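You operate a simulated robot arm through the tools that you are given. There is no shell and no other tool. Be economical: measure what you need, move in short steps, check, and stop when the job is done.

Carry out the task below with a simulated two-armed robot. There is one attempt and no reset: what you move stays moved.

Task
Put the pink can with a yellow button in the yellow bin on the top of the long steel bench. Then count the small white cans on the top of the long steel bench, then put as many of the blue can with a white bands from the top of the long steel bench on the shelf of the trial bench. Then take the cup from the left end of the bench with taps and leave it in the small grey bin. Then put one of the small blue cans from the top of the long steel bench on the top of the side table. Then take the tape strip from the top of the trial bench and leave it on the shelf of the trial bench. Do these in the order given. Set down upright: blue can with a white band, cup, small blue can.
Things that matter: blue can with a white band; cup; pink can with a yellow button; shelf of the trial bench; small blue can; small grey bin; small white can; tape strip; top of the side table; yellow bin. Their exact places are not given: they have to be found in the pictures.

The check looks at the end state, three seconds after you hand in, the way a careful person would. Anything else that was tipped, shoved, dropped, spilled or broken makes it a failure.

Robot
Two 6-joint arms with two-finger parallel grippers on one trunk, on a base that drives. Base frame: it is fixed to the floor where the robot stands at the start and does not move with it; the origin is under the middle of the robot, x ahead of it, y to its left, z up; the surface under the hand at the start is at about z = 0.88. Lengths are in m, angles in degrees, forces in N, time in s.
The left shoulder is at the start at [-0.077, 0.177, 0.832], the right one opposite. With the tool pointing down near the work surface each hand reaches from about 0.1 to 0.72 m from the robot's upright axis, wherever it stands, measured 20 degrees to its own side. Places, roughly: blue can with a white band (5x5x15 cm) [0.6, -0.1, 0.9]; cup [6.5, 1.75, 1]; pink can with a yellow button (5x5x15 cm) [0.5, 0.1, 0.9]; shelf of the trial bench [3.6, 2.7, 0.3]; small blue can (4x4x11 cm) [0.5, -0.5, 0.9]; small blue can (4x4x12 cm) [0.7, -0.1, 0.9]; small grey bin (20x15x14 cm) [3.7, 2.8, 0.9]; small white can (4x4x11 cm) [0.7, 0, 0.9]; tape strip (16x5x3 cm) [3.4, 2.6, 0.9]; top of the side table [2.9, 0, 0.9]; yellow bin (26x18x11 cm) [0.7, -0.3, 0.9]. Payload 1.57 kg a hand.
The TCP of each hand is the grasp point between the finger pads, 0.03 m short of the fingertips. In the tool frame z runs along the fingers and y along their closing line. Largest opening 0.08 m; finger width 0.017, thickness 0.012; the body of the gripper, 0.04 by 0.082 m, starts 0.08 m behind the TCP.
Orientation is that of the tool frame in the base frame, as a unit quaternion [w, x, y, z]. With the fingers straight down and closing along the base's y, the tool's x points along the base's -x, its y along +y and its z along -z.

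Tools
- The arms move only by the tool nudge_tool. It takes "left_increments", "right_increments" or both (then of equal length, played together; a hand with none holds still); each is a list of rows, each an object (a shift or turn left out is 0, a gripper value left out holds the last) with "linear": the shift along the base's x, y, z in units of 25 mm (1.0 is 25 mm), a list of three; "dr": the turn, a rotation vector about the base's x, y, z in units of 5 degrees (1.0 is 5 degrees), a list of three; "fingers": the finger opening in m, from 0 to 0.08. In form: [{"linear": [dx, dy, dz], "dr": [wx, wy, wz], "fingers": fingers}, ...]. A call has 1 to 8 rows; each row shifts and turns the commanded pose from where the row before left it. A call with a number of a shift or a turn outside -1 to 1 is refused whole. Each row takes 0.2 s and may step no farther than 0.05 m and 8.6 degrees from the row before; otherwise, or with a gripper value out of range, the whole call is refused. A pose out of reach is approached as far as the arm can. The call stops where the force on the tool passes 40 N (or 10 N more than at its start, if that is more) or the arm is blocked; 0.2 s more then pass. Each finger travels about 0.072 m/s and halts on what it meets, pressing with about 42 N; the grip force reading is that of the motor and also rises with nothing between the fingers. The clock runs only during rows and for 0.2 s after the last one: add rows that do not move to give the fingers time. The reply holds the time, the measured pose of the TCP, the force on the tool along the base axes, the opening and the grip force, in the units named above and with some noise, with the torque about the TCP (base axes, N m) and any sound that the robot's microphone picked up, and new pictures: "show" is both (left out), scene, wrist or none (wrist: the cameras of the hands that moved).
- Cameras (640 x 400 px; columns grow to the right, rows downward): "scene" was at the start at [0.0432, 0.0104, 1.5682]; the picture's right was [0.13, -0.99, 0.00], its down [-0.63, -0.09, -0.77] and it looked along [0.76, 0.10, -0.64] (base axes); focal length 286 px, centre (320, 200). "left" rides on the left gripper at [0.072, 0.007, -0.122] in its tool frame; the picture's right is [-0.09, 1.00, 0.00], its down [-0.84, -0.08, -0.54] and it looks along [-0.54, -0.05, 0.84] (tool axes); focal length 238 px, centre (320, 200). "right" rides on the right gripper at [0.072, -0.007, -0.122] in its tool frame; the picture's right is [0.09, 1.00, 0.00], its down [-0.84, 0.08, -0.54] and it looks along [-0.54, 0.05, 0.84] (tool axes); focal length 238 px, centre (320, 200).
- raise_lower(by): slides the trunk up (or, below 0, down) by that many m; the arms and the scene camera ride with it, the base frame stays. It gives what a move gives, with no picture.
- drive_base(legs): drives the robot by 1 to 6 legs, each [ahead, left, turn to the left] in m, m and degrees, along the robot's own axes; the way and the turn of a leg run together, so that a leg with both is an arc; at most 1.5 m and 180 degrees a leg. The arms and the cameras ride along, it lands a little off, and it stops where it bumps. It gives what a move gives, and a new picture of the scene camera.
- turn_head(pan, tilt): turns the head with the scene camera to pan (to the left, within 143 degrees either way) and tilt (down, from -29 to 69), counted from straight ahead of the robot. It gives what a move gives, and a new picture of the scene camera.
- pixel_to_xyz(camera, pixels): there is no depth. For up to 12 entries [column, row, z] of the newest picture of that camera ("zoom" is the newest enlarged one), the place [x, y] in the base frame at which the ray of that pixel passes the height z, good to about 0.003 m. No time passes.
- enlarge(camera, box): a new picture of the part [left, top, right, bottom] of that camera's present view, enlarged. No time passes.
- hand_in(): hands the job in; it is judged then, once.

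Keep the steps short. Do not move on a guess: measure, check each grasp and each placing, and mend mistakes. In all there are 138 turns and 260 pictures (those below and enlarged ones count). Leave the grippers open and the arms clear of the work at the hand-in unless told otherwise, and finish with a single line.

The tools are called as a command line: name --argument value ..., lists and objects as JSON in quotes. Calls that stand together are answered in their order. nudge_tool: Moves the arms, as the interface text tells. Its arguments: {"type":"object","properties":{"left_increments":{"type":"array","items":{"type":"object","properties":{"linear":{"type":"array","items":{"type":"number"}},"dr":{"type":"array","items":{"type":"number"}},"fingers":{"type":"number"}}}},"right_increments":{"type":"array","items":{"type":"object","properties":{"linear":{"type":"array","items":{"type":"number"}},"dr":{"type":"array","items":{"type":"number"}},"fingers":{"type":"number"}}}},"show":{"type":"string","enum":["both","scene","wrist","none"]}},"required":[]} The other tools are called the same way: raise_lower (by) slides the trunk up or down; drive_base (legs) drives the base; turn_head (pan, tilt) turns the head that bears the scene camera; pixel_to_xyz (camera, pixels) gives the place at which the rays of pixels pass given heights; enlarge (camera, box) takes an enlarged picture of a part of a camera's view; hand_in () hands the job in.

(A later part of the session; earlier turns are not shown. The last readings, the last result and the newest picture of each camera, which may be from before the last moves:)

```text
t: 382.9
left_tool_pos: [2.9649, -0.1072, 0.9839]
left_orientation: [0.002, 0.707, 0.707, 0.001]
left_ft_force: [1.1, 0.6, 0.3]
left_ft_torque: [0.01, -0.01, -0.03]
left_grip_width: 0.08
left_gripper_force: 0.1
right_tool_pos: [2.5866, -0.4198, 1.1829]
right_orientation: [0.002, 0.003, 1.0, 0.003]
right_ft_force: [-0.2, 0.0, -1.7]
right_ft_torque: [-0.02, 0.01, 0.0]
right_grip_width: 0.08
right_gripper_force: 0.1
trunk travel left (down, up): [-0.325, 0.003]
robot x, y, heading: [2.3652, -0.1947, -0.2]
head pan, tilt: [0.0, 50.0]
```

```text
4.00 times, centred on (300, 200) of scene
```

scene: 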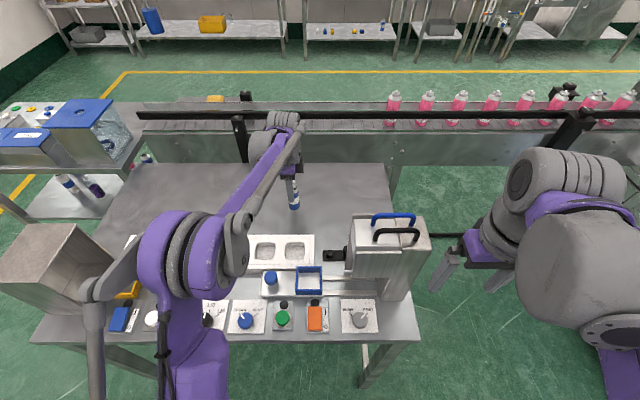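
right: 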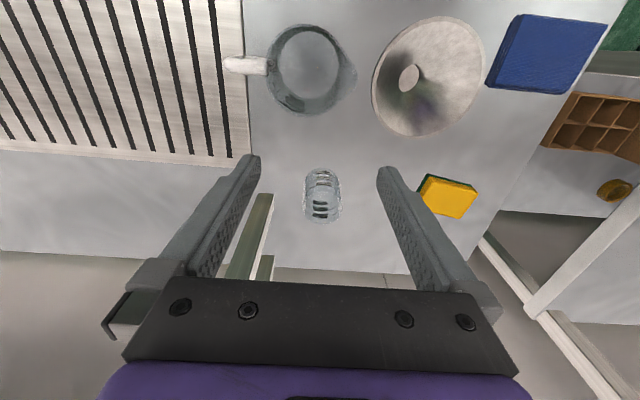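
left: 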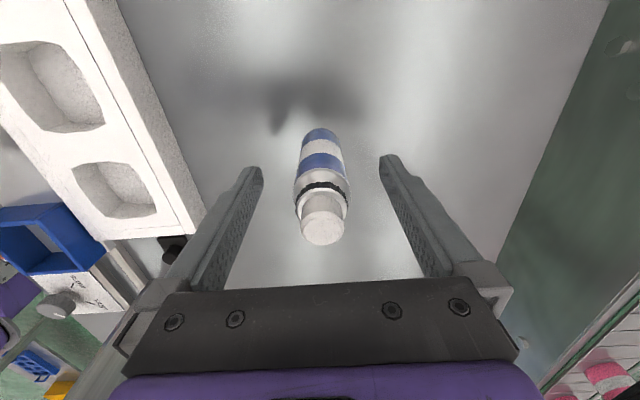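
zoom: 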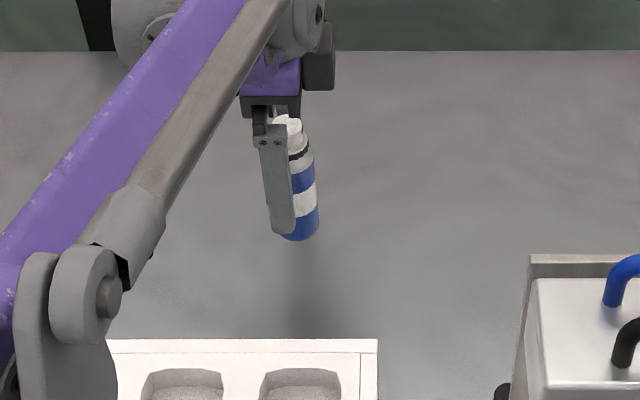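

The can stands free and upright. Now rise straight up and retreat.

nudge_tool --left_increments '[{"linear": [0, 0, 1]}, {"linear": [0, 0, 1]}, {"linear": [0, 0, 1]}, {"linear": [-0.2, 0, 1]}, {"linear": [-0.6, 0, 0.8]}, {"linear": [-1, 0, 0.6]}, {"linear": [-1, 0, 0.6]}, {"linear": [-1, 0, 0.4]}]' --show "scene"

enlarge --camera "scene" --box '[230, 140, 370, 260]'

```text
t: 384.7
left_tool_pos: [2.8691, -0.1075, 1.1425]
left_orientation: [0.003, 0.707, 0.707, 0.001]
left_ft_force: [-0.5, 0.7, -0.4]
left_ft_torque: [-0.02, 0.0, 0.01]
left_grip_width: 0.08
left_gripper_force: 0.1
right_tool_pos: [2.5865, -0.4205, 1.182]
right_orientation: [0.004, 0.003, 1.0, 0.004]
right_ft_force: [-0.3, -0.6, -0.2]
right_ft_torque: [-0.01, -0.01, 0.01]
right_grip_width: 0.0803
right_gripper_force: 0.0
trunk travel left (down, up): [-0.325, 0.003]
robot x, y, heading: [2.3677, -0.1919, 0.0]
head pan, tilt: [0.0, 50.0]
```

scene: 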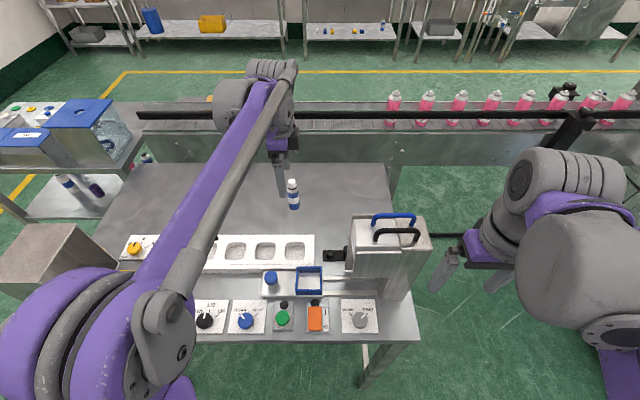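

```text
3.33 times, centred on (300, 200) of scene
```

zoom: 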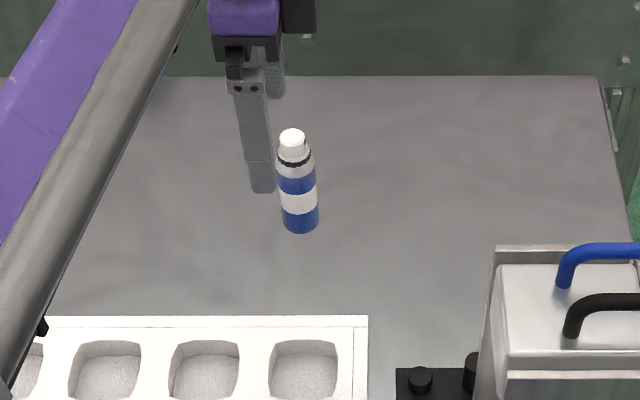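

The small blue can stands upright on the side table. Last is the tape strip. I drive to the trial bench: back off, slide left to y≈1.7, go ahead, turn to face it.

drive_base --legs '[[-0.5, 0, 0], [0, 1.0, 0], [0, 0.9, 0], [1.5, 0, 0], [0, 0, 90]]'

turn_head --pan 0 --tilt 45

enlarge --camera "scene" --box '[160, 80, 480, 280]'

```text
t: 415.2
left_tool_pos: [3.2323, 2.2864, 1.1421]
left_orientation: [0.0, -0.027, 1.0, 0.002]
left_ft_force: [0.4, -0.2, 0.5]
left_ft_torque: [0.0, -0.01, -0.02]
left_grip_width: 0.0801
left_gripper_force: 0.1
right_tool_pos: [3.5592, 2.0213, 1.1821]
right_orientation: [0.001, 0.724, -0.69, -0.005]
right_ft_force: [-0.2, 0.1, -0.4]
right_ft_torque: [-0.02, -0.01, -0.03]
right_grip_width: 0.0801
right_gripper_force: 0.1
trunk travel left (down, up): [-0.325, 0.003]
robot x, y, heading: [3.3468, 1.7858, 92.9]
head pan, tilt: [0.0, 50.0]
```

scene: 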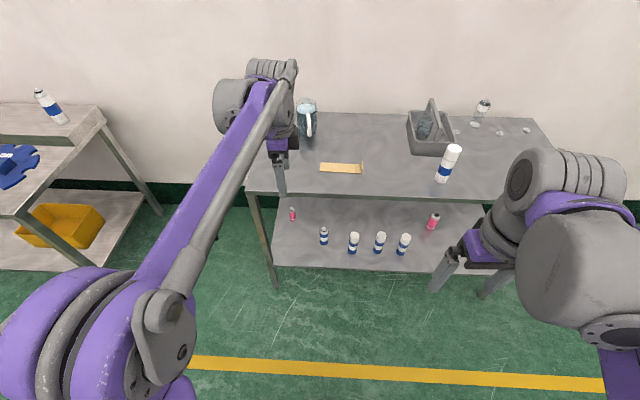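

```text
t: 415.9
left_tool_pos: [3.2332, 2.286, 1.1422]
left_orientation: [0.001, -0.027, 1.0, 0.002]
left_ft_force: [0.0, 0.5, -0.2]
left_ft_torque: [-0.02, 0.0, 0.0]
left_grip_width: 0.08
left_gripper_force: 0.1
right_tool_pos: [3.5593, 2.0206, 1.1826]
right_orientation: [0.001, 0.724, -0.69, -0.004]
right_ft_force: [0.1, -0.5, -0.3]
right_ft_torque: [-0.02, -0.04, 0.01]
right_grip_width: 0.08
right_gripper_force: 0.0
trunk travel left (down, up): [-0.325, 0.003]
robot x, y, heading: [3.3394, 1.7886, 93.1]
head pan, tilt: [0.0, 45.0]
```

scene: 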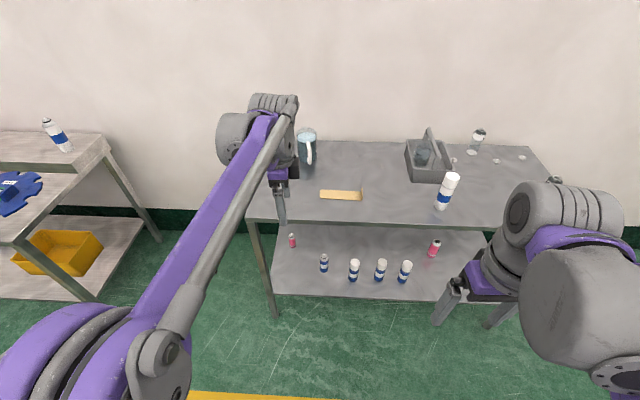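

```text
2.00 times, centred on (320, 180) of scene
```

zoom: 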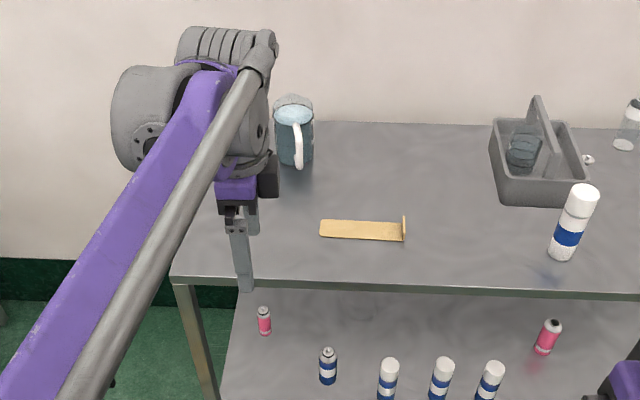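

The tape strip is a thin plate along x with a small upright flange at its right end. I can grip that flange with the right hand pitched forward and keep the strip flat for the shelf. Measure it.

enlarge --camera "scene" --box '[310, 175, 380, 215]'

```text
9.14 times, centred on (345, 195) of scene
```

zoom: 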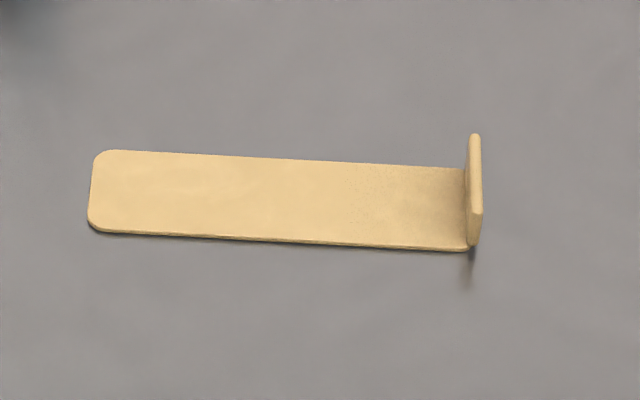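

pixel_to_xyz --camera "zoom" --pixels '[[90, 233, 0.88], [98, 152, 0.885], [470, 248, 0.88], [475, 213, 0.91], [475, 136, 0.91], [463, 168, 0.885], [470, 136, 0.91], [481, 136, 0.91]]'

drive_base --legs '[[0, -0.08, -3], [0.05, 0, 0]]'

nudge_tool --right_increments '[{"linear": [0, 0.4, -0.2], "dr": [1, 0, 0]}, {"linear": [0, 0.4, -0.2], "dr": [1, 0, 0]}, {"linear": [0, 0.4, -0.2], "dr": [1, 0, 0]}, {"linear": [0, 0.4, -0.2], "dr": [1, 0, 0]}, {"linear": [0, 0.4, -0.2], "dr": [1, 0, 0]}, {"linear": [0, 0.4, -0.2], "dr": [1, 0, 0]}, {"linear": [0, 0.4, -0.2], "dr": [1, 0, 0]}, {"linear": [0, 0.4, -0.2], "dr": [1, 0, 0]}]' --left_increments '[{"linear": [-0.5, -1, 0]}, {"linear": [-0.5, -1, 0]}, {"linear": [-0.5, -1, 0]}, {"linear": [-0.5, -1, 0]}, {"linear": [-0.5, -1, 0]}, {"linear": [-0.5, -1, 0]}, {"linear": [-0.5, -1, 0]}, {"linear": [-0.5, -1, 0]}]' --show "none"

```text
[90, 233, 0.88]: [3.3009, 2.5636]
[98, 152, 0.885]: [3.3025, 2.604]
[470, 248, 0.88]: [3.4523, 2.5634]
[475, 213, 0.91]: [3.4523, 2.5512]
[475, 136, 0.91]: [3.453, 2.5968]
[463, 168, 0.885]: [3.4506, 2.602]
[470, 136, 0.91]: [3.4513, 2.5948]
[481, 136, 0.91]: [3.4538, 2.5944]
```

```text
t: 417.8
left_tool_pos: [3.3394, 2.3378, 1.1418]
left_orientation: [0.001, 0.0, 1.0, 0.003]
left_ft_force: [0.4, -1.1, -0.1]
left_ft_torque: [0.04, -0.02, -0.01]
left_grip_width: 0.0796
left_gripper_force: 0.1
right_tool_pos: [3.6508, 2.0565, 1.1824]
right_orientation: [-0.001, -0.705, 0.709, 0.004]
right_ft_force: [0.3, 0.2, 0.5]
right_ft_torque: [0.0, 0.0, 0.02]
right_grip_width: 0.0798
right_gripper_force: 0.2
trunk travel left (down, up): [-0.325, 0.003]
robot x, y, heading: [3.4192, 1.8376, 89.8]
head pan, tilt: [0.0, 45.0]
```

scene: 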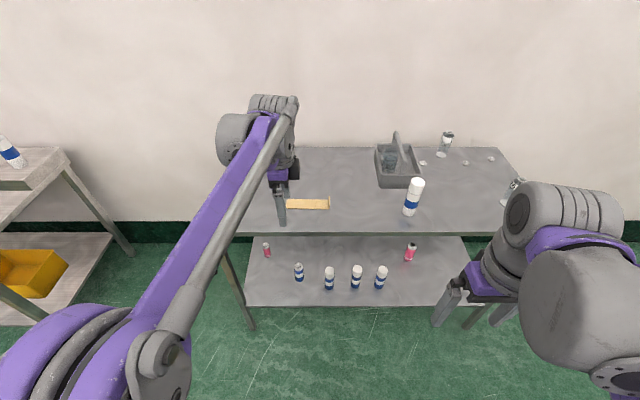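

```text
t: 419.6
left_tool_pos: [3.2396, 2.1397, 1.1412]
left_orientation: [0.001, 0.0, 1.0, 0.002]
left_ft_force: [-0.2, 0.0, 0.0]
left_ft_torque: [0.05, -0.01, 0.01]
left_grip_width: 0.0798
left_gripper_force: 0.0
right_tool_pos: [3.651, 2.1389, 1.1432]
right_orientation: [0.241, -0.662, 0.665, 0.247]
right_ft_force: [0.1, 0.9, 0.6]
right_ft_torque: [0.01, 0.0, -0.03]
right_grip_width: 0.0799
right_gripper_force: 0.1
trunk travel left (down, up): [-0.325, 0.003]
robot x, y, heading: [3.4189, 1.8364, 89.9]
head pan, tilt: [0.0, 45.0]
```

Flange: x≈3.4525, y 2.552–2.597, top z≈0.91. I'll finish the pitch and bring the right hand in front of it, high.

nudge_tool --right_increments '[{"linear": [-1, 0.5, 0], "dr": [1, 0, 0]}, {"linear": [-1, 0.5, 0], "dr": [1, 0, 0]}, {"linear": [-1, 0.5, 0], "dr": [1, 0, 0]}, {"linear": [-1, 0.5, 0], "dr": [1, 0, 0]}, {"linear": [-1, 0.5, -0.3]}, {"linear": [-1, 0.5, -0.3]}, {"linear": [-1, 0.5, -0.3]}, {"linear": [-0.94, 0.5, -0.3]}]' --left_increments '[{"linear": [-0.6, 0, 0]}, {"linear": [-0.6, 0, 0]}, {"linear": [-0.6, 0, 0]}, {"linear": [-0.6, 0, 0]}, {"linear": [-0.6, 0, 0]}, {"linear": [-0.6, 0, 0]}, {"linear": [-0.6, 0, 0]}, {"linear": [-0.6, 0, 0]}]' --show "none"

drive_base --legs '[[0.12, 0, 0]]'

nudge_tool --right_increments '[{}]' --show "wrist"

```text
t: 421.4
left_tool_pos: [3.1187, 2.1428, 1.1414]
left_orientation: [0.001, 0.0, 1.0, 0.001]
left_ft_force: [-0.3, 0.0, 0.2]
left_ft_torque: [-0.01, -0.03, -0.03]
left_grip_width: 0.0799
left_gripper_force: 0.0
right_tool_pos: [3.4523, 2.2413, 1.1133]
right_orientation: [-0.352, 0.612, -0.611, -0.359]
right_ft_force: [1.0, 0.5, 0.2]
right_ft_torque: [0.02, 0.0, 0.05]
right_grip_width: 0.08
right_gripper_force: 0.1
trunk travel left (down, up): [-0.325, 0.003]
robot x, y, heading: [3.424, 1.8361, 89.8]
head pan, tilt: [0.0, 45.0]
```

```text
t: 422.6
left_tool_pos: [3.1182, 2.2598, 1.1422]
left_orientation: [0.001, -0.001, 1.0, 0.002]
left_ft_force: [0.0, -0.5, -0.1]
left_ft_torque: [-0.02, 0.01, 0.03]
left_grip_width: 0.0803
left_gripper_force: 0.0
right_tool_pos: [3.4527, 2.3589, 1.113]
right_orientation: [0.352, -0.611, 0.612, 0.358]
right_ft_force: [-0.7, -0.2, 0.1]
right_ft_torque: [0.0, 0.0, 0.04]
right_grip_width: 0.08
right_gripper_force: 0.2
trunk travel left (down, up): [-0.325, 0.003]
robot x, y, heading: [3.4212, 1.9561, 90.0]
head pan, tilt: [0.0, 45.0]
```

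scene: 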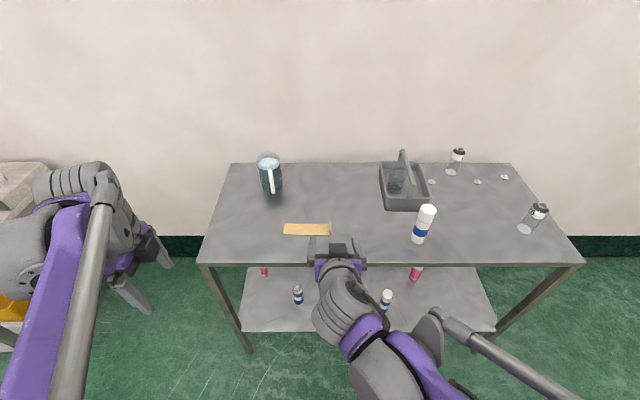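

```text
t: 423.0
left_tool_pos: [3.119, 2.2595, 1.1425]
left_orientation: [0.001, -0.002, 1.0, 0.002]
left_ft_force: [-0.8, 0.0, 0.3]
left_ft_torque: [0.04, 0.01, -0.02]
left_grip_width: 0.0799
left_gripper_force: 0.0
right_tool_pos: [3.453, 2.3577, 1.1125]
right_orientation: [0.352, -0.611, 0.612, 0.358]
right_ft_force: [0.1, 0.7, 0.0]
right_ft_torque: [0.01, 0.03, 0.0]
right_grip_width: 0.0797
right_gripper_force: 0.3
trunk travel left (down, up): [-0.325, 0.003]
robot x, y, heading: [3.4262, 1.9532, 90.0]
head pan, tilt: [0.0, 45.0]
```

right: 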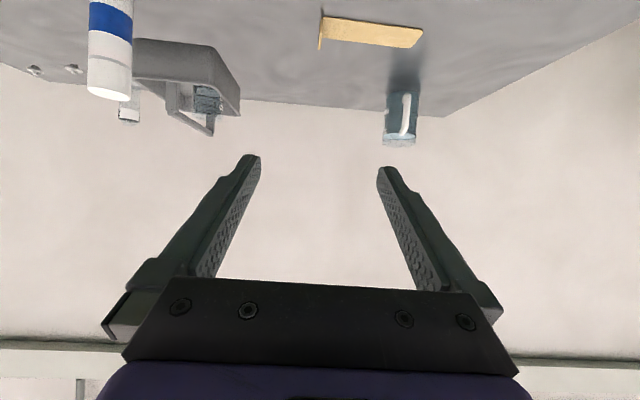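

The flange is centred (column 320). I'll go down to z≈0.96 and forward to y≈2.50 and look.

nudge_tool --right_increments '[{"linear": [0, 0.7, -1]}, {"linear": [0, 0.7, -1]}, {"linear": [0, 0.7, -1]}, {"linear": [0, 0.7, -1]}, {"linear": [0, 0.7, -1]}, {"linear": [0, 0.7, -0.8]}, {"linear": [0, 0.7, 0]}, {"linear": [0, 0.6, 0]}]' --show "both"

```text
t: 424.8
left_tool_pos: [3.1187, 2.2616, 1.1426]
left_orientation: [0.001, -0.001, 1.0, 0.001]
left_ft_force: [0.4, 0.4, 0.2]
left_ft_torque: [-0.02, 0.01, -0.02]
left_grip_width: 0.0799
left_gripper_force: 0.0
right_tool_pos: [3.4526, 2.4987, 0.9692]
right_orientation: [0.351, -0.611, 0.612, 0.358]
right_ft_force: [0.8, 0.1, -0.8]
right_ft_torque: [-0.01, 0.0, 0.01]
right_grip_width: 0.0798
right_gripper_force: 0.0
trunk travel left (down, up): [-0.325, 0.003]
robot x, y, heading: [3.4223, 1.954, 90.1]
head pan, tilt: [0.0, 45.0]
```

scene: 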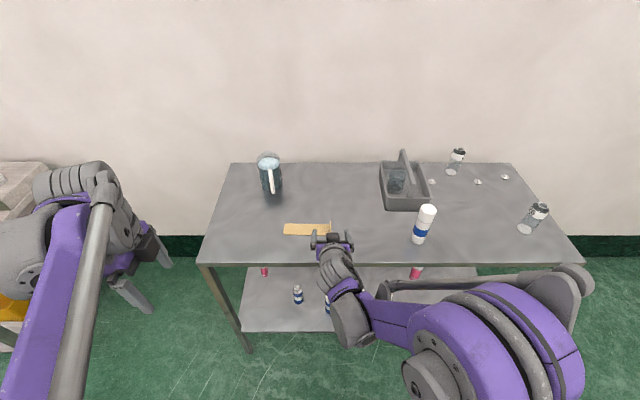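
right: 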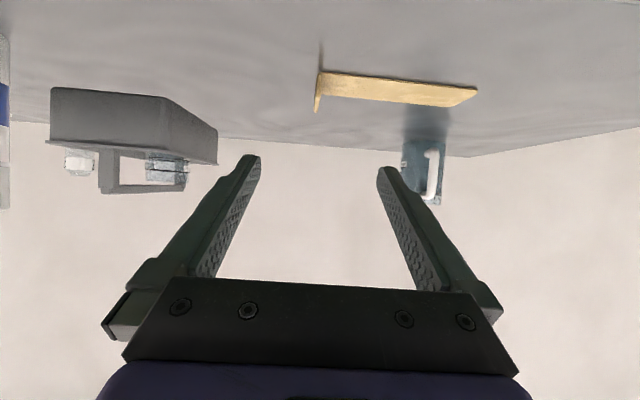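

Forward to y≈2.557, then down to z≈0.911, straddling the flange.

nudge_tool --right_increments '[{"linear": [0, 0.8, 0]}, {"linear": [0, 0.8, 0]}, {"linear": [0, 0.75, -0.5]}, {"linear": [0, 0, -0.7]}, {"linear": [0, 0, -0.6]}, {"linear": [0, 0, -0.35]}, {}]' --show "wrist"

```text
t: 426.4
left_tool_pos: [3.1192, 2.2607, 1.1426]
left_orientation: [0.0, -0.001, 1.0, 0.002]
left_ft_force: [-0.6, -1.1, -0.1]
left_ft_torque: [0.0, -0.02, -0.03]
left_grip_width: 0.08
left_gripper_force: 0.1
right_tool_pos: [3.4511, 2.5556, 0.9131]
right_orientation: [-0.351, 0.612, -0.611, -0.359]
right_ft_force: [0.7, 0.9, 0.7]
right_ft_torque: [0.03, 0.0, 0.0]
right_grip_width: 0.08
right_gripper_force: 0.0
trunk travel left (down, up): [-0.325, 0.003]
robot x, y, heading: [3.4217, 1.9513, 90.2]
head pan, tilt: [0.0, 45.0]
```

right: 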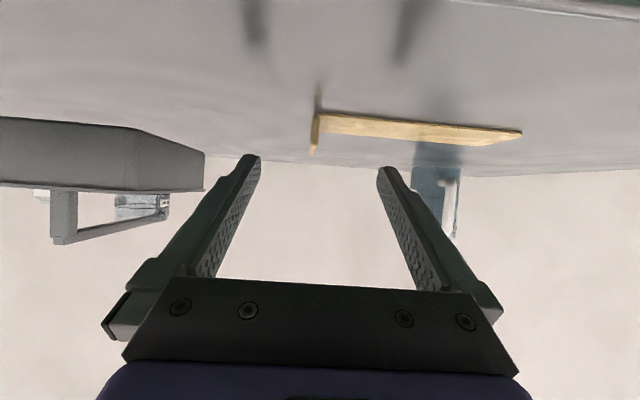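

enlarge --camera "right" --box '[230, 80, 420, 200]'

pixel_to_xyz --camera "right" --pixels '[[319, 113, 0.88], [315, 152, 0.91], [315, 152, 0.905], [315, 152, 0.9], [520, 133, 0.883], [250, 156, 0.895], [386, 168, 0.895]]'

enlarge --camera "scene" --box '[270, 190, 370, 260]'

```text
3.33 times, centred on (325, 140) of right
```

zoom: 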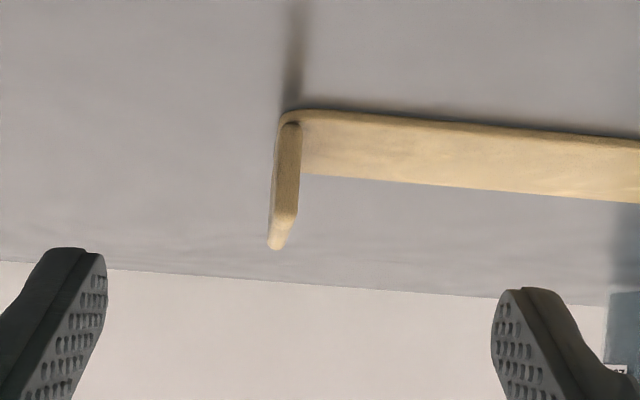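

```text
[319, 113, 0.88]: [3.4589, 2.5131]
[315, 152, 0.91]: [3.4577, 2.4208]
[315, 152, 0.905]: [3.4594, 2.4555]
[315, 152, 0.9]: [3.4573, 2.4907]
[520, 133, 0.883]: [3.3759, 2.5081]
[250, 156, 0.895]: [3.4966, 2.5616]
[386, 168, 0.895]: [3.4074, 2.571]
```

```text
5.71 times, centred on (320, 225) of scene
```

zoom: 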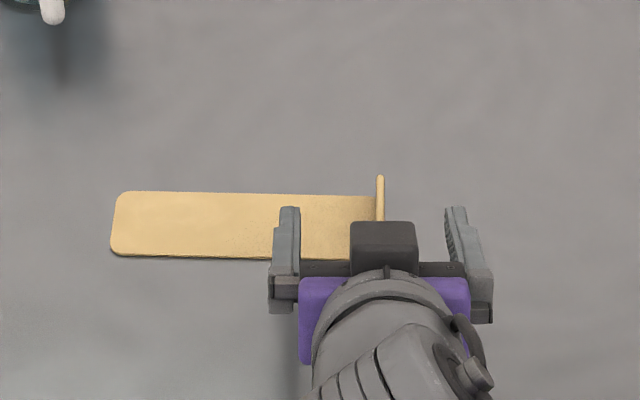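

The wrist geometry shows the flange top is lower than assumed (≈0.888, table ≈0.862) and its front is at y≈2.572. I go forward 22 mm and down about 18 mm.

nudge_tool --right_increments '[{"linear": [0, 0.45, 0]}, {"linear": [0.06, 0.45, 0]}, {"linear": [0.06, 0, -0.3]}, {"linear": [0, 0, -0.3]}, {"linear": [0, 0, -0.12]}, {}]' --show "wrist"

enlarge --camera "right" --box '[230, 80, 420, 200]'

enlarge --camera "scene" --box '[270, 190, 370, 260]'

```text
t: 427.8
left_tool_pos: [3.1189, 2.2609, 1.1431]
left_orientation: [0.001, -0.002, 1.0, 0.001]
left_ft_force: [0.9, -0.2, 0.2]
left_ft_torque: [0.0, -0.01, 0.03]
left_grip_width: 0.0801
left_gripper_force: 0.0
right_tool_pos: [3.4547, 2.5783, 0.8956]
right_orientation: [0.352, -0.611, 0.611, 0.359]
right_ft_force: [0.5, 0.4, 0.1]
right_ft_torque: [-0.02, -0.02, -0.02]
right_grip_width: 0.0798
right_gripper_force: 0.0
trunk travel left (down, up): [-0.325, 0.003]
robot x, y, heading: [3.4239, 1.9555, 90.1]
head pan, tilt: [0.0, 45.0]
```

right: 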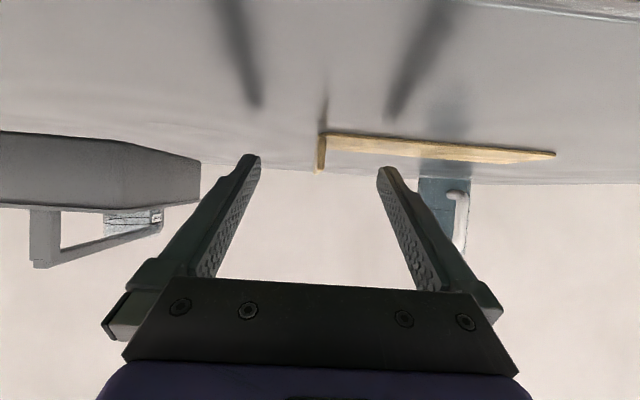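

```text
3.33 times, centred on (325, 140) of right
```

zoom: 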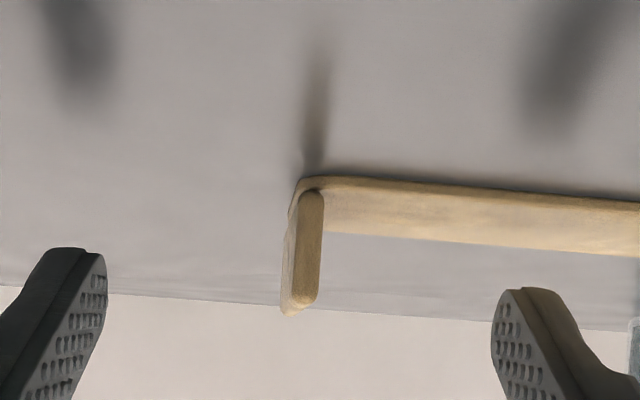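

```text
5.71 times, centred on (320, 225) of scene
```

zoom: 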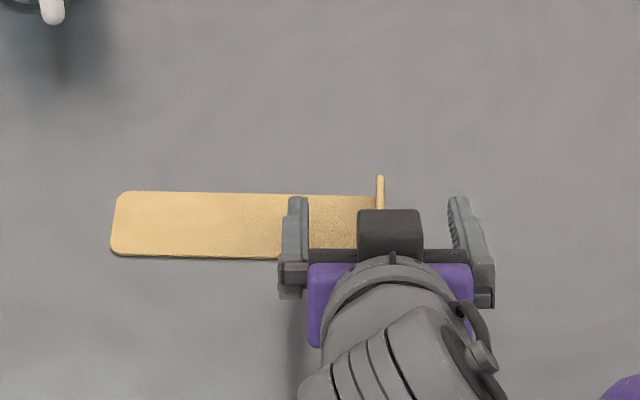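

Still a little high: overlap is only about 1 cm. I'll lower in tiny steps, watching for contact.

nudge_tool --right_increments '[{"linear": [0, 0, -0.1]}, {"linear": [0, 0, -0.08]}, {}]' --show "none"

nudge_tool --right_increments '[{"linear": [0, 0.15, -0.08]}, {}]' --show "wrist"

enlarge --camera "right" --box '[230, 80, 420, 200]'

```text
t: 428.6
left_tool_pos: [3.1189, 2.2609, 1.1419]
left_orientation: [0.0, -0.002, 1.0, 0.001]
left_ft_force: [-1.0, -0.1, -1.2]
left_ft_torque: [-0.01, 0.0, 0.01]
left_grip_width: 0.0798
left_gripper_force: 0.2
right_tool_pos: [3.4552, 2.5779, 0.891]
right_orientation: [-0.352, 0.612, -0.611, -0.359]
right_ft_force: [-0.7, -0.1, -0.7]
right_ft_torque: [-0.03, -0.02, 0.01]
right_grip_width: 0.0802
right_gripper_force: 0.0
trunk travel left (down, up): [-0.325, 0.003]
robot x, y, heading: [3.4227, 1.9589, 90.1]
head pan, tilt: [0.0, 45.0]
```

```text
t: 429.2
left_tool_pos: [3.1175, 2.2615, 1.1423]
left_orientation: [0.002, -0.002, 1.0, 0.002]
left_ft_force: [-0.4, 0.3, -0.1]
left_ft_torque: [0.03, 0.02, -0.02]
left_grip_width: 0.0801
left_gripper_force: 0.1
right_tool_pos: [3.455, 2.5818, 0.8896]
right_orientation: [0.352, -0.611, 0.612, 0.358]
right_ft_force: [-0.2, 0.5, -0.8]
right_ft_torque: [-0.02, 0.02, -0.01]
right_grip_width: 0.08
right_gripper_force: 0.1
trunk travel left (down, up): [-0.325, 0.003]
robot x, y, heading: [3.4207, 1.9589, 90.0]
head pan, tilt: [0.0, 45.0]
```

right: 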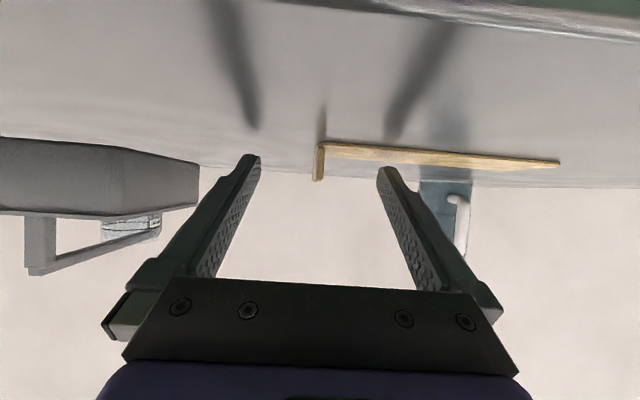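

```text
3.33 times, centred on (325, 140) of right
```

zoom: 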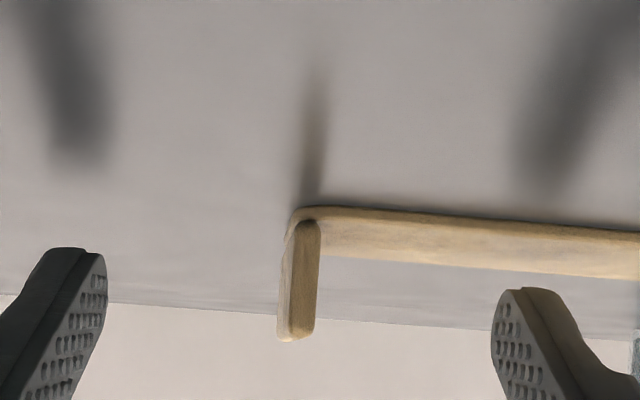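

Good overlap developing, no contact. A few more mm down, then close gently.

nudge_tool --right_increments '[{"linear": [0, 0, -0.1]}, {}, {"linear": [0, 0, -0.08]}, {}]' --show "none"

```text
t: 430.2
left_tool_pos: [3.1194, 2.2605, 1.1427]
left_orientation: [0.001, -0.002, 1.0, 0.002]
left_ft_force: [0.1, -0.1, 0.7]
left_ft_torque: [0.01, -0.02, 0.03]
left_grip_width: 0.0798
left_gripper_force: 0.0
right_tool_pos: [3.4556, 2.5822, 0.8847]
right_orientation: [0.352, -0.611, 0.612, 0.358]
right_ft_force: [0.3, -1.5, 0.0]
right_ft_torque: [-0.02, 0.02, -0.02]
right_grip_width: 0.08
right_gripper_force: 0.0
trunk travel left (down, up): [-0.325, 0.003]
robot x, y, heading: [3.421, 1.959, 90.3]
head pan, tilt: [0.0, 45.0]
```

No contact yet at z 0.885. Close now and look.

nudge_tool --right_increments '[{"fingers": 0.05}, {"fingers": 0.02}, {"fingers": 0.0}, {}, {}]' --show "wrist"

enlarge --camera "scene" --box '[270, 190, 370, 260]'

```text
t: 431.4
left_tool_pos: [3.119, 2.2609, 1.1424]
left_orientation: [0.0, -0.002, 1.0, 0.003]
left_ft_force: [0.3, -0.1, -1.0]
left_ft_torque: [0.01, 0.0, 0.02]
left_grip_width: 0.08
left_gripper_force: 0.0
right_tool_pos: [3.4553, 2.5814, 0.8845]
right_orientation: [0.352, -0.612, 0.612, 0.358]
right_ft_force: [0.9, 0.0, 2.7]
right_ft_torque: [0.02, -0.01, -0.01]
right_grip_width: 0.0027
right_gripper_force: 25.0
trunk travel left (down, up): [-0.325, 0.003]
robot x, y, heading: [3.4199, 1.9562, 89.9]
head pan, tilt: [0.0, 45.0]
```

right: 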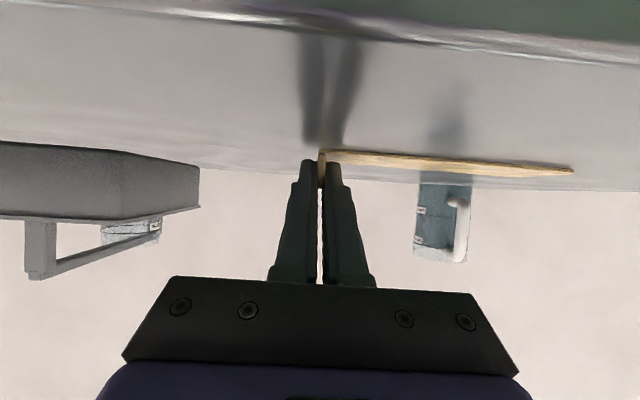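

```text
5.71 times, centred on (320, 225) of scene
```

zoom: 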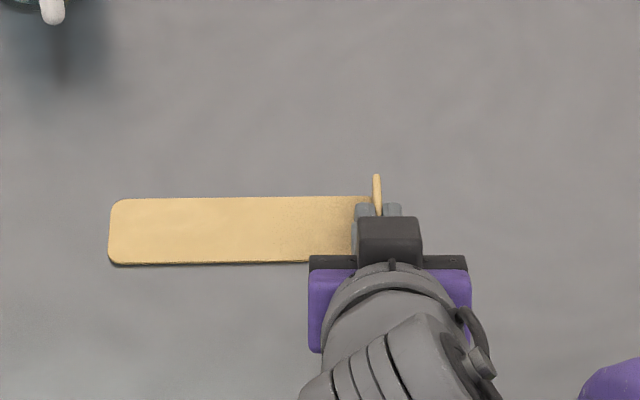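

The flange is between the fingers (2.7 mm, thin plate). Lift slowly and check.

nudge_tool --right_increments '[{"linear": [0, 0, 0.4]}, {"linear": [0, 0, 0.6]}, {"linear": [0, 0, 0.8]}, {"linear": [0, 0, 0.8]}, {}]' --show "both"

enlarge --camera "scene" --box '[250, 180, 370, 270]'

```text
t: 432.6
left_tool_pos: [3.1191, 2.2601, 1.1414]
left_orientation: [0.0, -0.002, 1.0, 0.002]
left_ft_force: [0.2, 0.2, -0.3]
left_ft_torque: [0.0, -0.04, 0.01]
left_grip_width: 0.0798
left_gripper_force: 0.0
right_tool_pos: [3.456, 2.5824, 0.9512]
right_orientation: [0.351, -0.611, 0.612, 0.358]
right_ft_force: [0.1, 0.7, -0.7]
right_ft_torque: [0.0, -0.02, 0.02]
right_grip_width: 0.0031
right_gripper_force: 24.5
trunk travel left (down, up): [-0.325, 0.003]
robot x, y, heading: [3.4261, 1.955, 89.9]
head pan, tilt: [0.0, 45.0]
```

scene: 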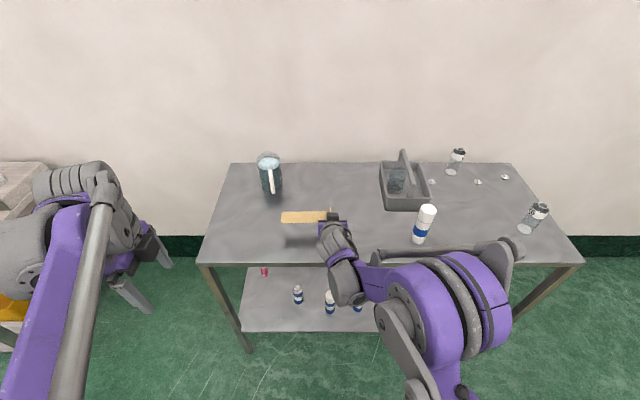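
right: 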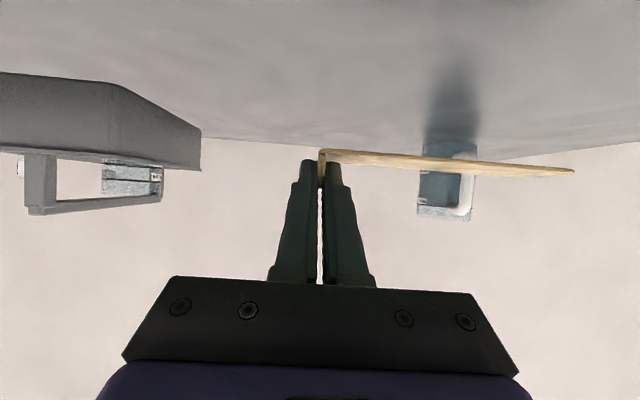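

```text
4.44 times, centred on (310, 225) of scene
```

zoom: 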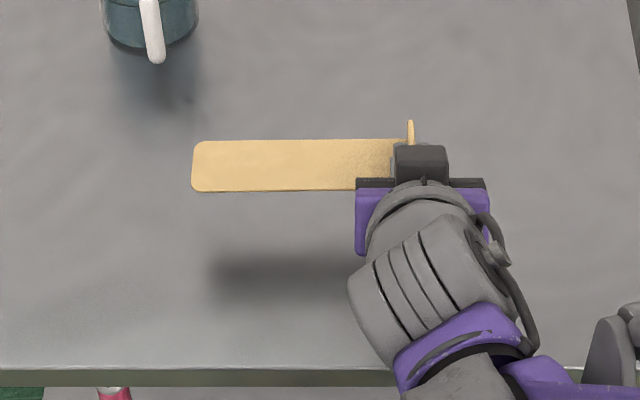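

Tape held level. I'll raise it, back away, slide right to X≈3.92 and lower the trunk.

nudge_tool --right_increments '[{"linear": [0, 0, 1]}, {"linear": [0, 0, 1]}, {"linear": [0, 0, 1]}, {"linear": [0, 0, 0]}]' --left_increments '[{"linear": [0, -1, 0]}, {"linear": [0, -1, 0]}, {"linear": [0, -1, 0]}, {"linear": [0, -1, 0]}]' --show "none"

drive_base --legs '[[-0.22, 0, 0], [0, -0.5, 0]]'

raise_lower --by -0.32

nudge_tool --right_increments '[{"linear": [0, 0, -0.5]}, {}]' --show "both"

```text
t: 433.6
left_tool_pos: [3.1195, 2.1577, 1.142]
left_orientation: [0.001, -0.001, 1.0, 0.003]
left_ft_force: [-0.8, -0.7, -0.1]
left_ft_torque: [0.02, 0.02, 0.02]
left_grip_width: 0.08
left_gripper_force: 0.0
right_tool_pos: [3.4577, 2.5806, 1.0243]
right_orientation: [0.352, -0.611, 0.612, 0.359]
right_ft_force: [-0.2, -0.3, -0.8]
right_ft_torque: [0.0, 0.03, -0.02]
right_grip_width: 0.0026
right_gripper_force: 24.5
trunk travel left (down, up): [-0.325, 0.003]
robot x, y, heading: [3.4222, 1.9561, 90.1]
head pan, tilt: [0.0, 45.0]
```

```text
t: 439.8
left_tool_pos: [3.6189, 1.9379, 1.1414]
left_orientation: [0.0, -0.003, 1.0, 0.001]
left_ft_force: [0.3, -0.6, 0.0]
left_ft_torque: [0.0, 0.01, 0.03]
left_grip_width: 0.0799
left_gripper_force: 0.0
right_tool_pos: [3.9549, 2.3621, 1.0223]
right_orientation: [-0.351, 0.613, -0.61, -0.359]
right_ft_force: [-0.2, -0.6, 0.4]
right_ft_torque: [0.02, 0.0, 0.0]
right_grip_width: 0.0028
right_gripper_force: 24.0
trunk travel left (down, up): [-0.325, 0.003]
robot x, y, heading: [3.925, 1.7358, 90.4]
head pan, tilt: [0.0, 45.0]
```

scene: 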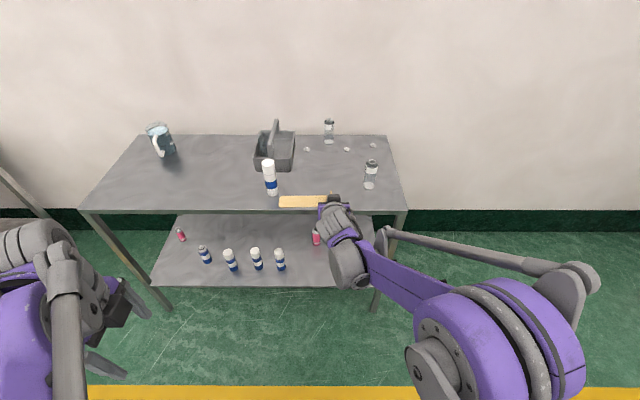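

```text
t: 443.0
left_tool_pos: [3.6199, 1.9387, 0.8207]
left_orientation: [0.001, -0.004, 1.0, 0.002]
left_ft_force: [-0.6, 0.2, 0.1]
left_ft_torque: [-0.03, 0.0, 0.0]
left_grip_width: 0.08
left_gripper_force: 0.1
right_tool_pos: [3.9542, 2.3628, 0.7018]
right_orientation: [-0.35, 0.613, -0.61, -0.359]
right_ft_force: [-0.3, 0.6, 0.1]
right_ft_torque: [-0.01, -0.02, -0.02]
right_grip_width: 0.0026
right_gripper_force: 23.6
trunk travel left (down, up): [-0.005, 0.323]
robot x, y, heading: [3.9236, 1.7373, 90.2]
head pan, tilt: [0.0, 45.0]
```

```text
t: 443.6
left_tool_pos: [3.6197, 1.9406, 0.8202]
left_orientation: [0.001, -0.004, 1.0, 0.002]
left_ft_force: [-0.3, -0.4, 0.6]
left_ft_torque: [0.03, 0.0, 0.0]
left_grip_width: 0.0798
left_gripper_force: 0.1
right_tool_pos: [3.9558, 2.3615, 0.6901]
right_orientation: [-0.351, 0.613, -0.61, -0.359]
right_ft_force: [0.2, 0.2, -0.4]
right_ft_torque: [-0.03, 0.01, -0.01]
right_grip_width: 0.003
right_gripper_force: 24.4
trunk travel left (down, up): [-0.005, 0.323]
robot x, y, heading: [3.9222, 1.7355, 90.5]
head pan, tilt: [0.0, 45.0]
```

scene: 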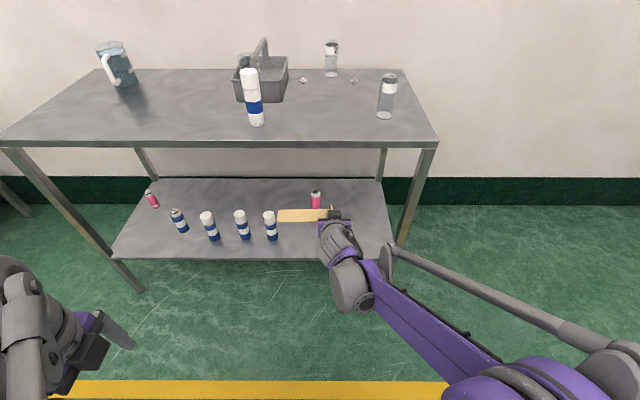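
right: 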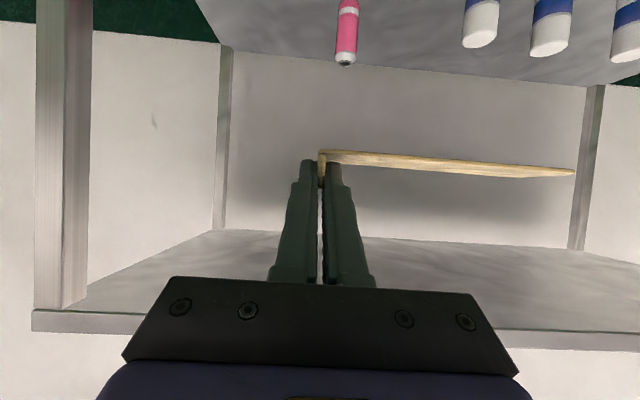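

pixel_to_xyz --camera "scene" --pixels '[[271, 238, 0.3], [316, 207, 0.3], [392, 257, 0.3], [300, 257, 0.3], [405, 250, 0.3]]'

nudge_tool --right_increments '[{"linear": [0, 0, -1]}, {"linear": [0, 0, -1]}, {"linear": [0, 0, -1]}, {"linear": [0, 0, -1]}, {"linear": [0, 0, -1]}, {"linear": [0, 0, -1]}, {"linear": [0, 0, -1]}, {"linear": [0, 0, -1]}]' --show "none"

nudge_tool --right_increments '[{"linear": [0, 0, -1]}, {"linear": [0, 0, -1]}, {"linear": [0, 0, -1]}, {"linear": [0, 0, -1]}, {"linear": [0, 0, -0.6]}, {}]' --show "both"

```text
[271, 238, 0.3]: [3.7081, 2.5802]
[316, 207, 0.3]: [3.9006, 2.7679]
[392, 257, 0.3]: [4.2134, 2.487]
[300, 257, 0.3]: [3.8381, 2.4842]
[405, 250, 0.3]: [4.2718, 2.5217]
```

```text
t: 445.4
left_tool_pos: [3.62, 1.9401, 0.8201]
left_orientation: [0.001, -0.005, 1.0, 0.001]
left_ft_force: [0.1, -0.2, -0.7]
left_ft_torque: [-0.03, -0.03, -0.05]
left_grip_width: 0.0801
left_gripper_force: 0.1
right_tool_pos: [3.9555, 2.3635, 0.4918]
right_orientation: [-0.352, 0.612, -0.611, -0.359]
right_ft_force: [-1.0, 0.4, 0.7]
right_ft_torque: [0.03, 0.01, 0.03]
right_grip_width: 0.0028
right_gripper_force: 23.8
trunk travel left (down, up): [-0.005, 0.323]
robot x, y, heading: [3.922, 1.7397, 90.1]
head pan, tilt: [0.0, 45.0]
```

```text
t: 446.8
left_tool_pos: [3.619, 1.9381, 0.8209]
left_orientation: [0.001, -0.003, 1.0, 0.003]
left_ft_force: [-0.3, 0.3, -0.1]
left_ft_torque: [0.01, -0.01, -0.02]
left_grip_width: 0.08
left_gripper_force: 0.0
right_tool_pos: [3.9536, 2.3638, 0.3757]
right_orientation: [-0.351, 0.613, -0.61, -0.36]
right_ft_force: [0.7, 0.1, 0.8]
right_ft_torque: [0.02, -0.03, 0.02]
right_grip_width: 0.0028
right_gripper_force: 23.9
trunk travel left (down, up): [-0.005, 0.323]
robot x, y, heading: [3.921, 1.7371, 90.5]
head pan, tilt: [0.0, 45.0]
```

scene: 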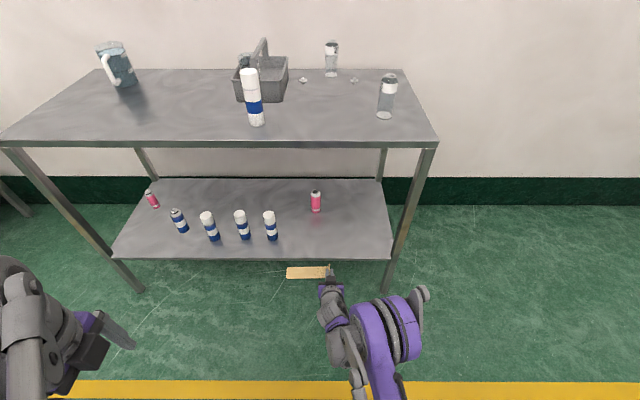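
right: 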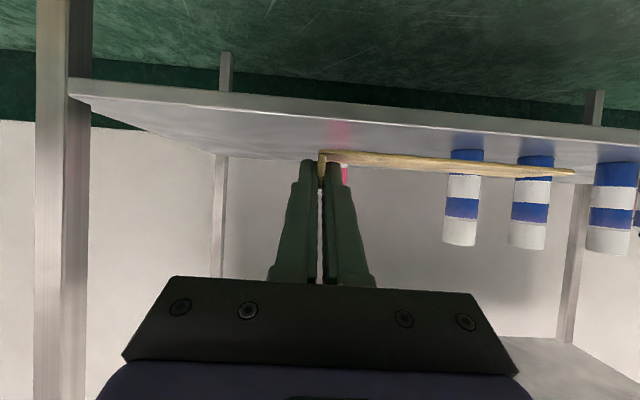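

Strip above shelf height, x span 3.80–3.955, clear of the cans. Drive ahead 0.21.

drive_base --legs '[[0.21, 0, 0]]'

nudge_tool --right_increments '[{"linear": [0, 0, -0.5]}, {"linear": [0, 0, -0.4]}, {}]' --show "both"

```text
t: 448.4
left_tool_pos: [3.6174, 2.1461, 0.8212]
left_orientation: [0.001, -0.005, 1.0, 0.001]
left_ft_force: [0.2, 0.3, 0.0]
left_ft_torque: [0.01, 0.02, 0.0]
left_grip_width: 0.08
left_gripper_force: 0.1
right_tool_pos: [3.9514, 2.5709, 0.3751]
right_orientation: [-0.349, 0.614, -0.609, -0.36]
right_ft_force: [-0.5, -0.3, -0.3]
right_ft_torque: [0.0, -0.05, 0.03]
right_grip_width: 0.0026
right_gripper_force: 23.5
trunk travel left (down, up): [-0.005, 0.323]
robot x, y, heading: [3.924, 1.9428, 90.3]
head pan, tilt: [0.0, 45.0]
```

scene: 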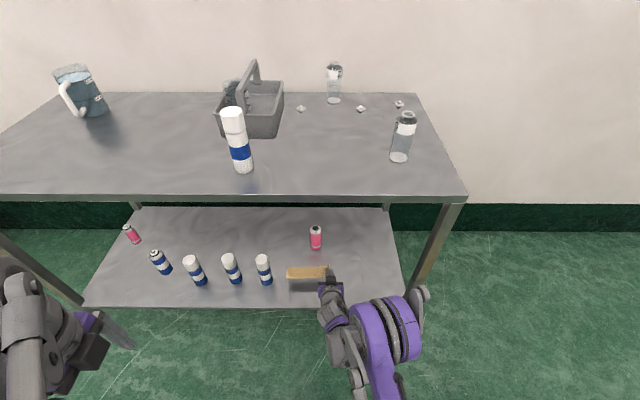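

```text
t: 449.2
left_tool_pos: [3.6185, 2.1458, 0.8213]
left_orientation: [0.001, -0.005, 1.0, 0.002]
left_ft_force: [0.2, -0.4, 0.7]
left_ft_torque: [-0.04, -0.03, -0.02]
left_grip_width: 0.0801
left_gripper_force: 0.0
right_tool_pos: [3.9529, 2.5717, 0.353]
right_orientation: [-0.35, 0.614, -0.61, -0.36]
right_ft_force: [-0.4, 0.0, 0.3]
right_ft_torque: [0.02, 0.0, -0.01]
right_grip_width: 0.0028
right_gripper_force: 24.2
trunk travel left (down, up): [-0.005, 0.323]
robot x, y, heading: [3.9168, 1.9437, 90.3]
head pan, tilt: [0.0, 45.0]
```

scene: 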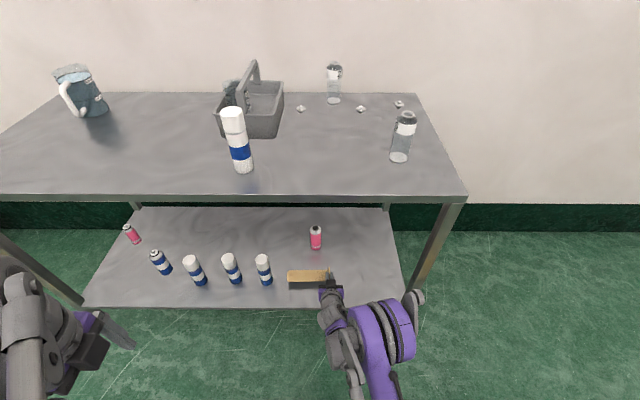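
right: 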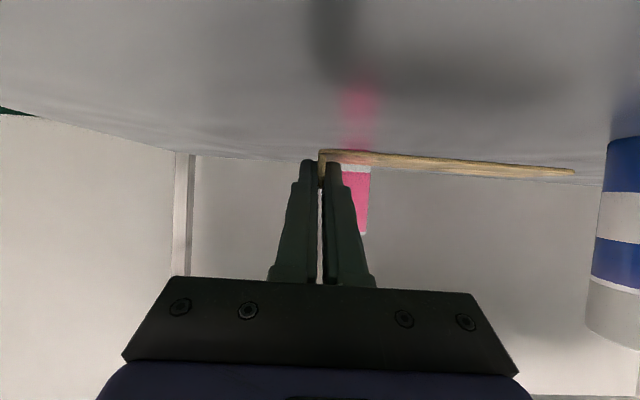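

nudge_tool --right_increments '[{"linear": [0, 0, -0.4]}, {"linear": [0, 0, -0.4]}, {"linear": [0, 0, -0.2]}, {}]' --show "wrist"

```text
t: 450.2
left_tool_pos: [3.6184, 2.1453, 0.8211]
left_orientation: [0.001, -0.004, 1.0, 0.001]
left_ft_force: [0.2, 0.5, 1.0]
left_ft_torque: [0.03, 0.02, 0.02]
left_grip_width: 0.0799
left_gripper_force: 0.1
right_tool_pos: [3.9539, 2.5708, 0.3278]
right_orientation: [-0.35, 0.613, -0.609, -0.36]
right_ft_force: [0.0, 1.0, -0.5]
right_ft_torque: [0.0, -0.01, -0.01]
right_grip_width: 0.0029
right_gripper_force: 24.5
trunk travel left (down, up): [-0.005, 0.323]
robot x, y, heading: [3.9212, 1.9426, 90.4]
head pan, tilt: [0.0, 45.0]
```

right: 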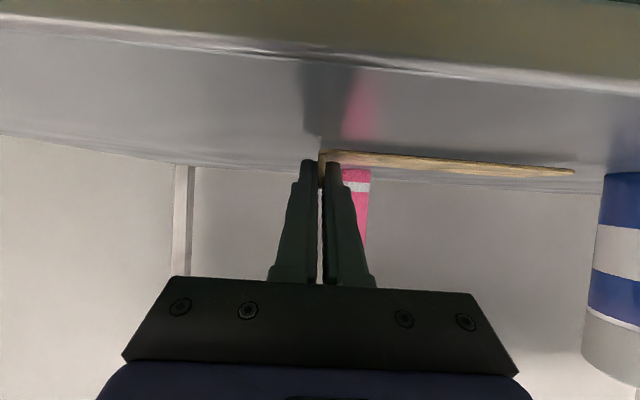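

nudge_tool --right_increments '[{"linear": [0, 0, -0.12]}, {"linear": [0, 0, -0.12]}, {}]' --show "none"

nudge_tool --right_increments '[{"linear": [0, 0, -0.1]}, {}]' --show "wrist"

```text
t: 451.0
left_tool_pos: [3.6171, 2.1442, 0.8214]
left_orientation: [0.0, -0.004, 1.0, 0.002]
left_ft_force: [-0.3, -0.1, 0.8]
left_ft_torque: [0.01, 0.03, -0.02]
left_grip_width: 0.0801
left_gripper_force: 0.0
right_tool_pos: [3.9525, 2.5689, 0.3234]
right_orientation: [-0.35, 0.614, -0.608, -0.362]
right_ft_force: [2.1, 0.8, 20.3]
right_ft_torque: [0.19, -0.05, -0.02]
right_grip_width: 0.0029
right_gripper_force: 23.6
trunk travel left (down, up): [-0.005, 0.323]
robot x, y, heading: [3.9232, 1.9429, 90.2]
head pan, tilt: [0.0, 45.0]
```

```text
t: 451.5
left_tool_pos: [3.617, 2.144, 0.8198]
left_orientation: [0.001, -0.004, 1.0, 0.003]
left_ft_force: [0.2, 0.4, 0.5]
left_ft_torque: [0.02, 0.0, -0.03]
left_grip_width: 0.0797
left_gripper_force: 0.0
right_tool_pos: [3.952, 2.571, 0.3234]
right_orientation: [-0.351, 0.614, -0.606, -0.363]
right_ft_force: [2.1, -4.5, 22.1]
right_ft_torque: [0.07, 0.0, -0.01]
right_grip_width: 0.003
right_gripper_force: 23.3
trunk travel left (down, up): [-0.005, 0.323]
robot x, y, heading: [3.9241, 1.9385, 90.3]
head pan, tilt: [0.0, 45.0]
stopped in row 2 (right hand): the force on the tool passed its limit at 41 N (the readings are from after the stop); the commanded pose is now the measured one
```

right: 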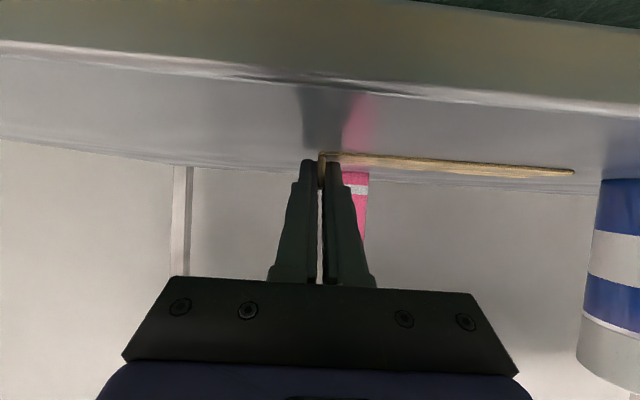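

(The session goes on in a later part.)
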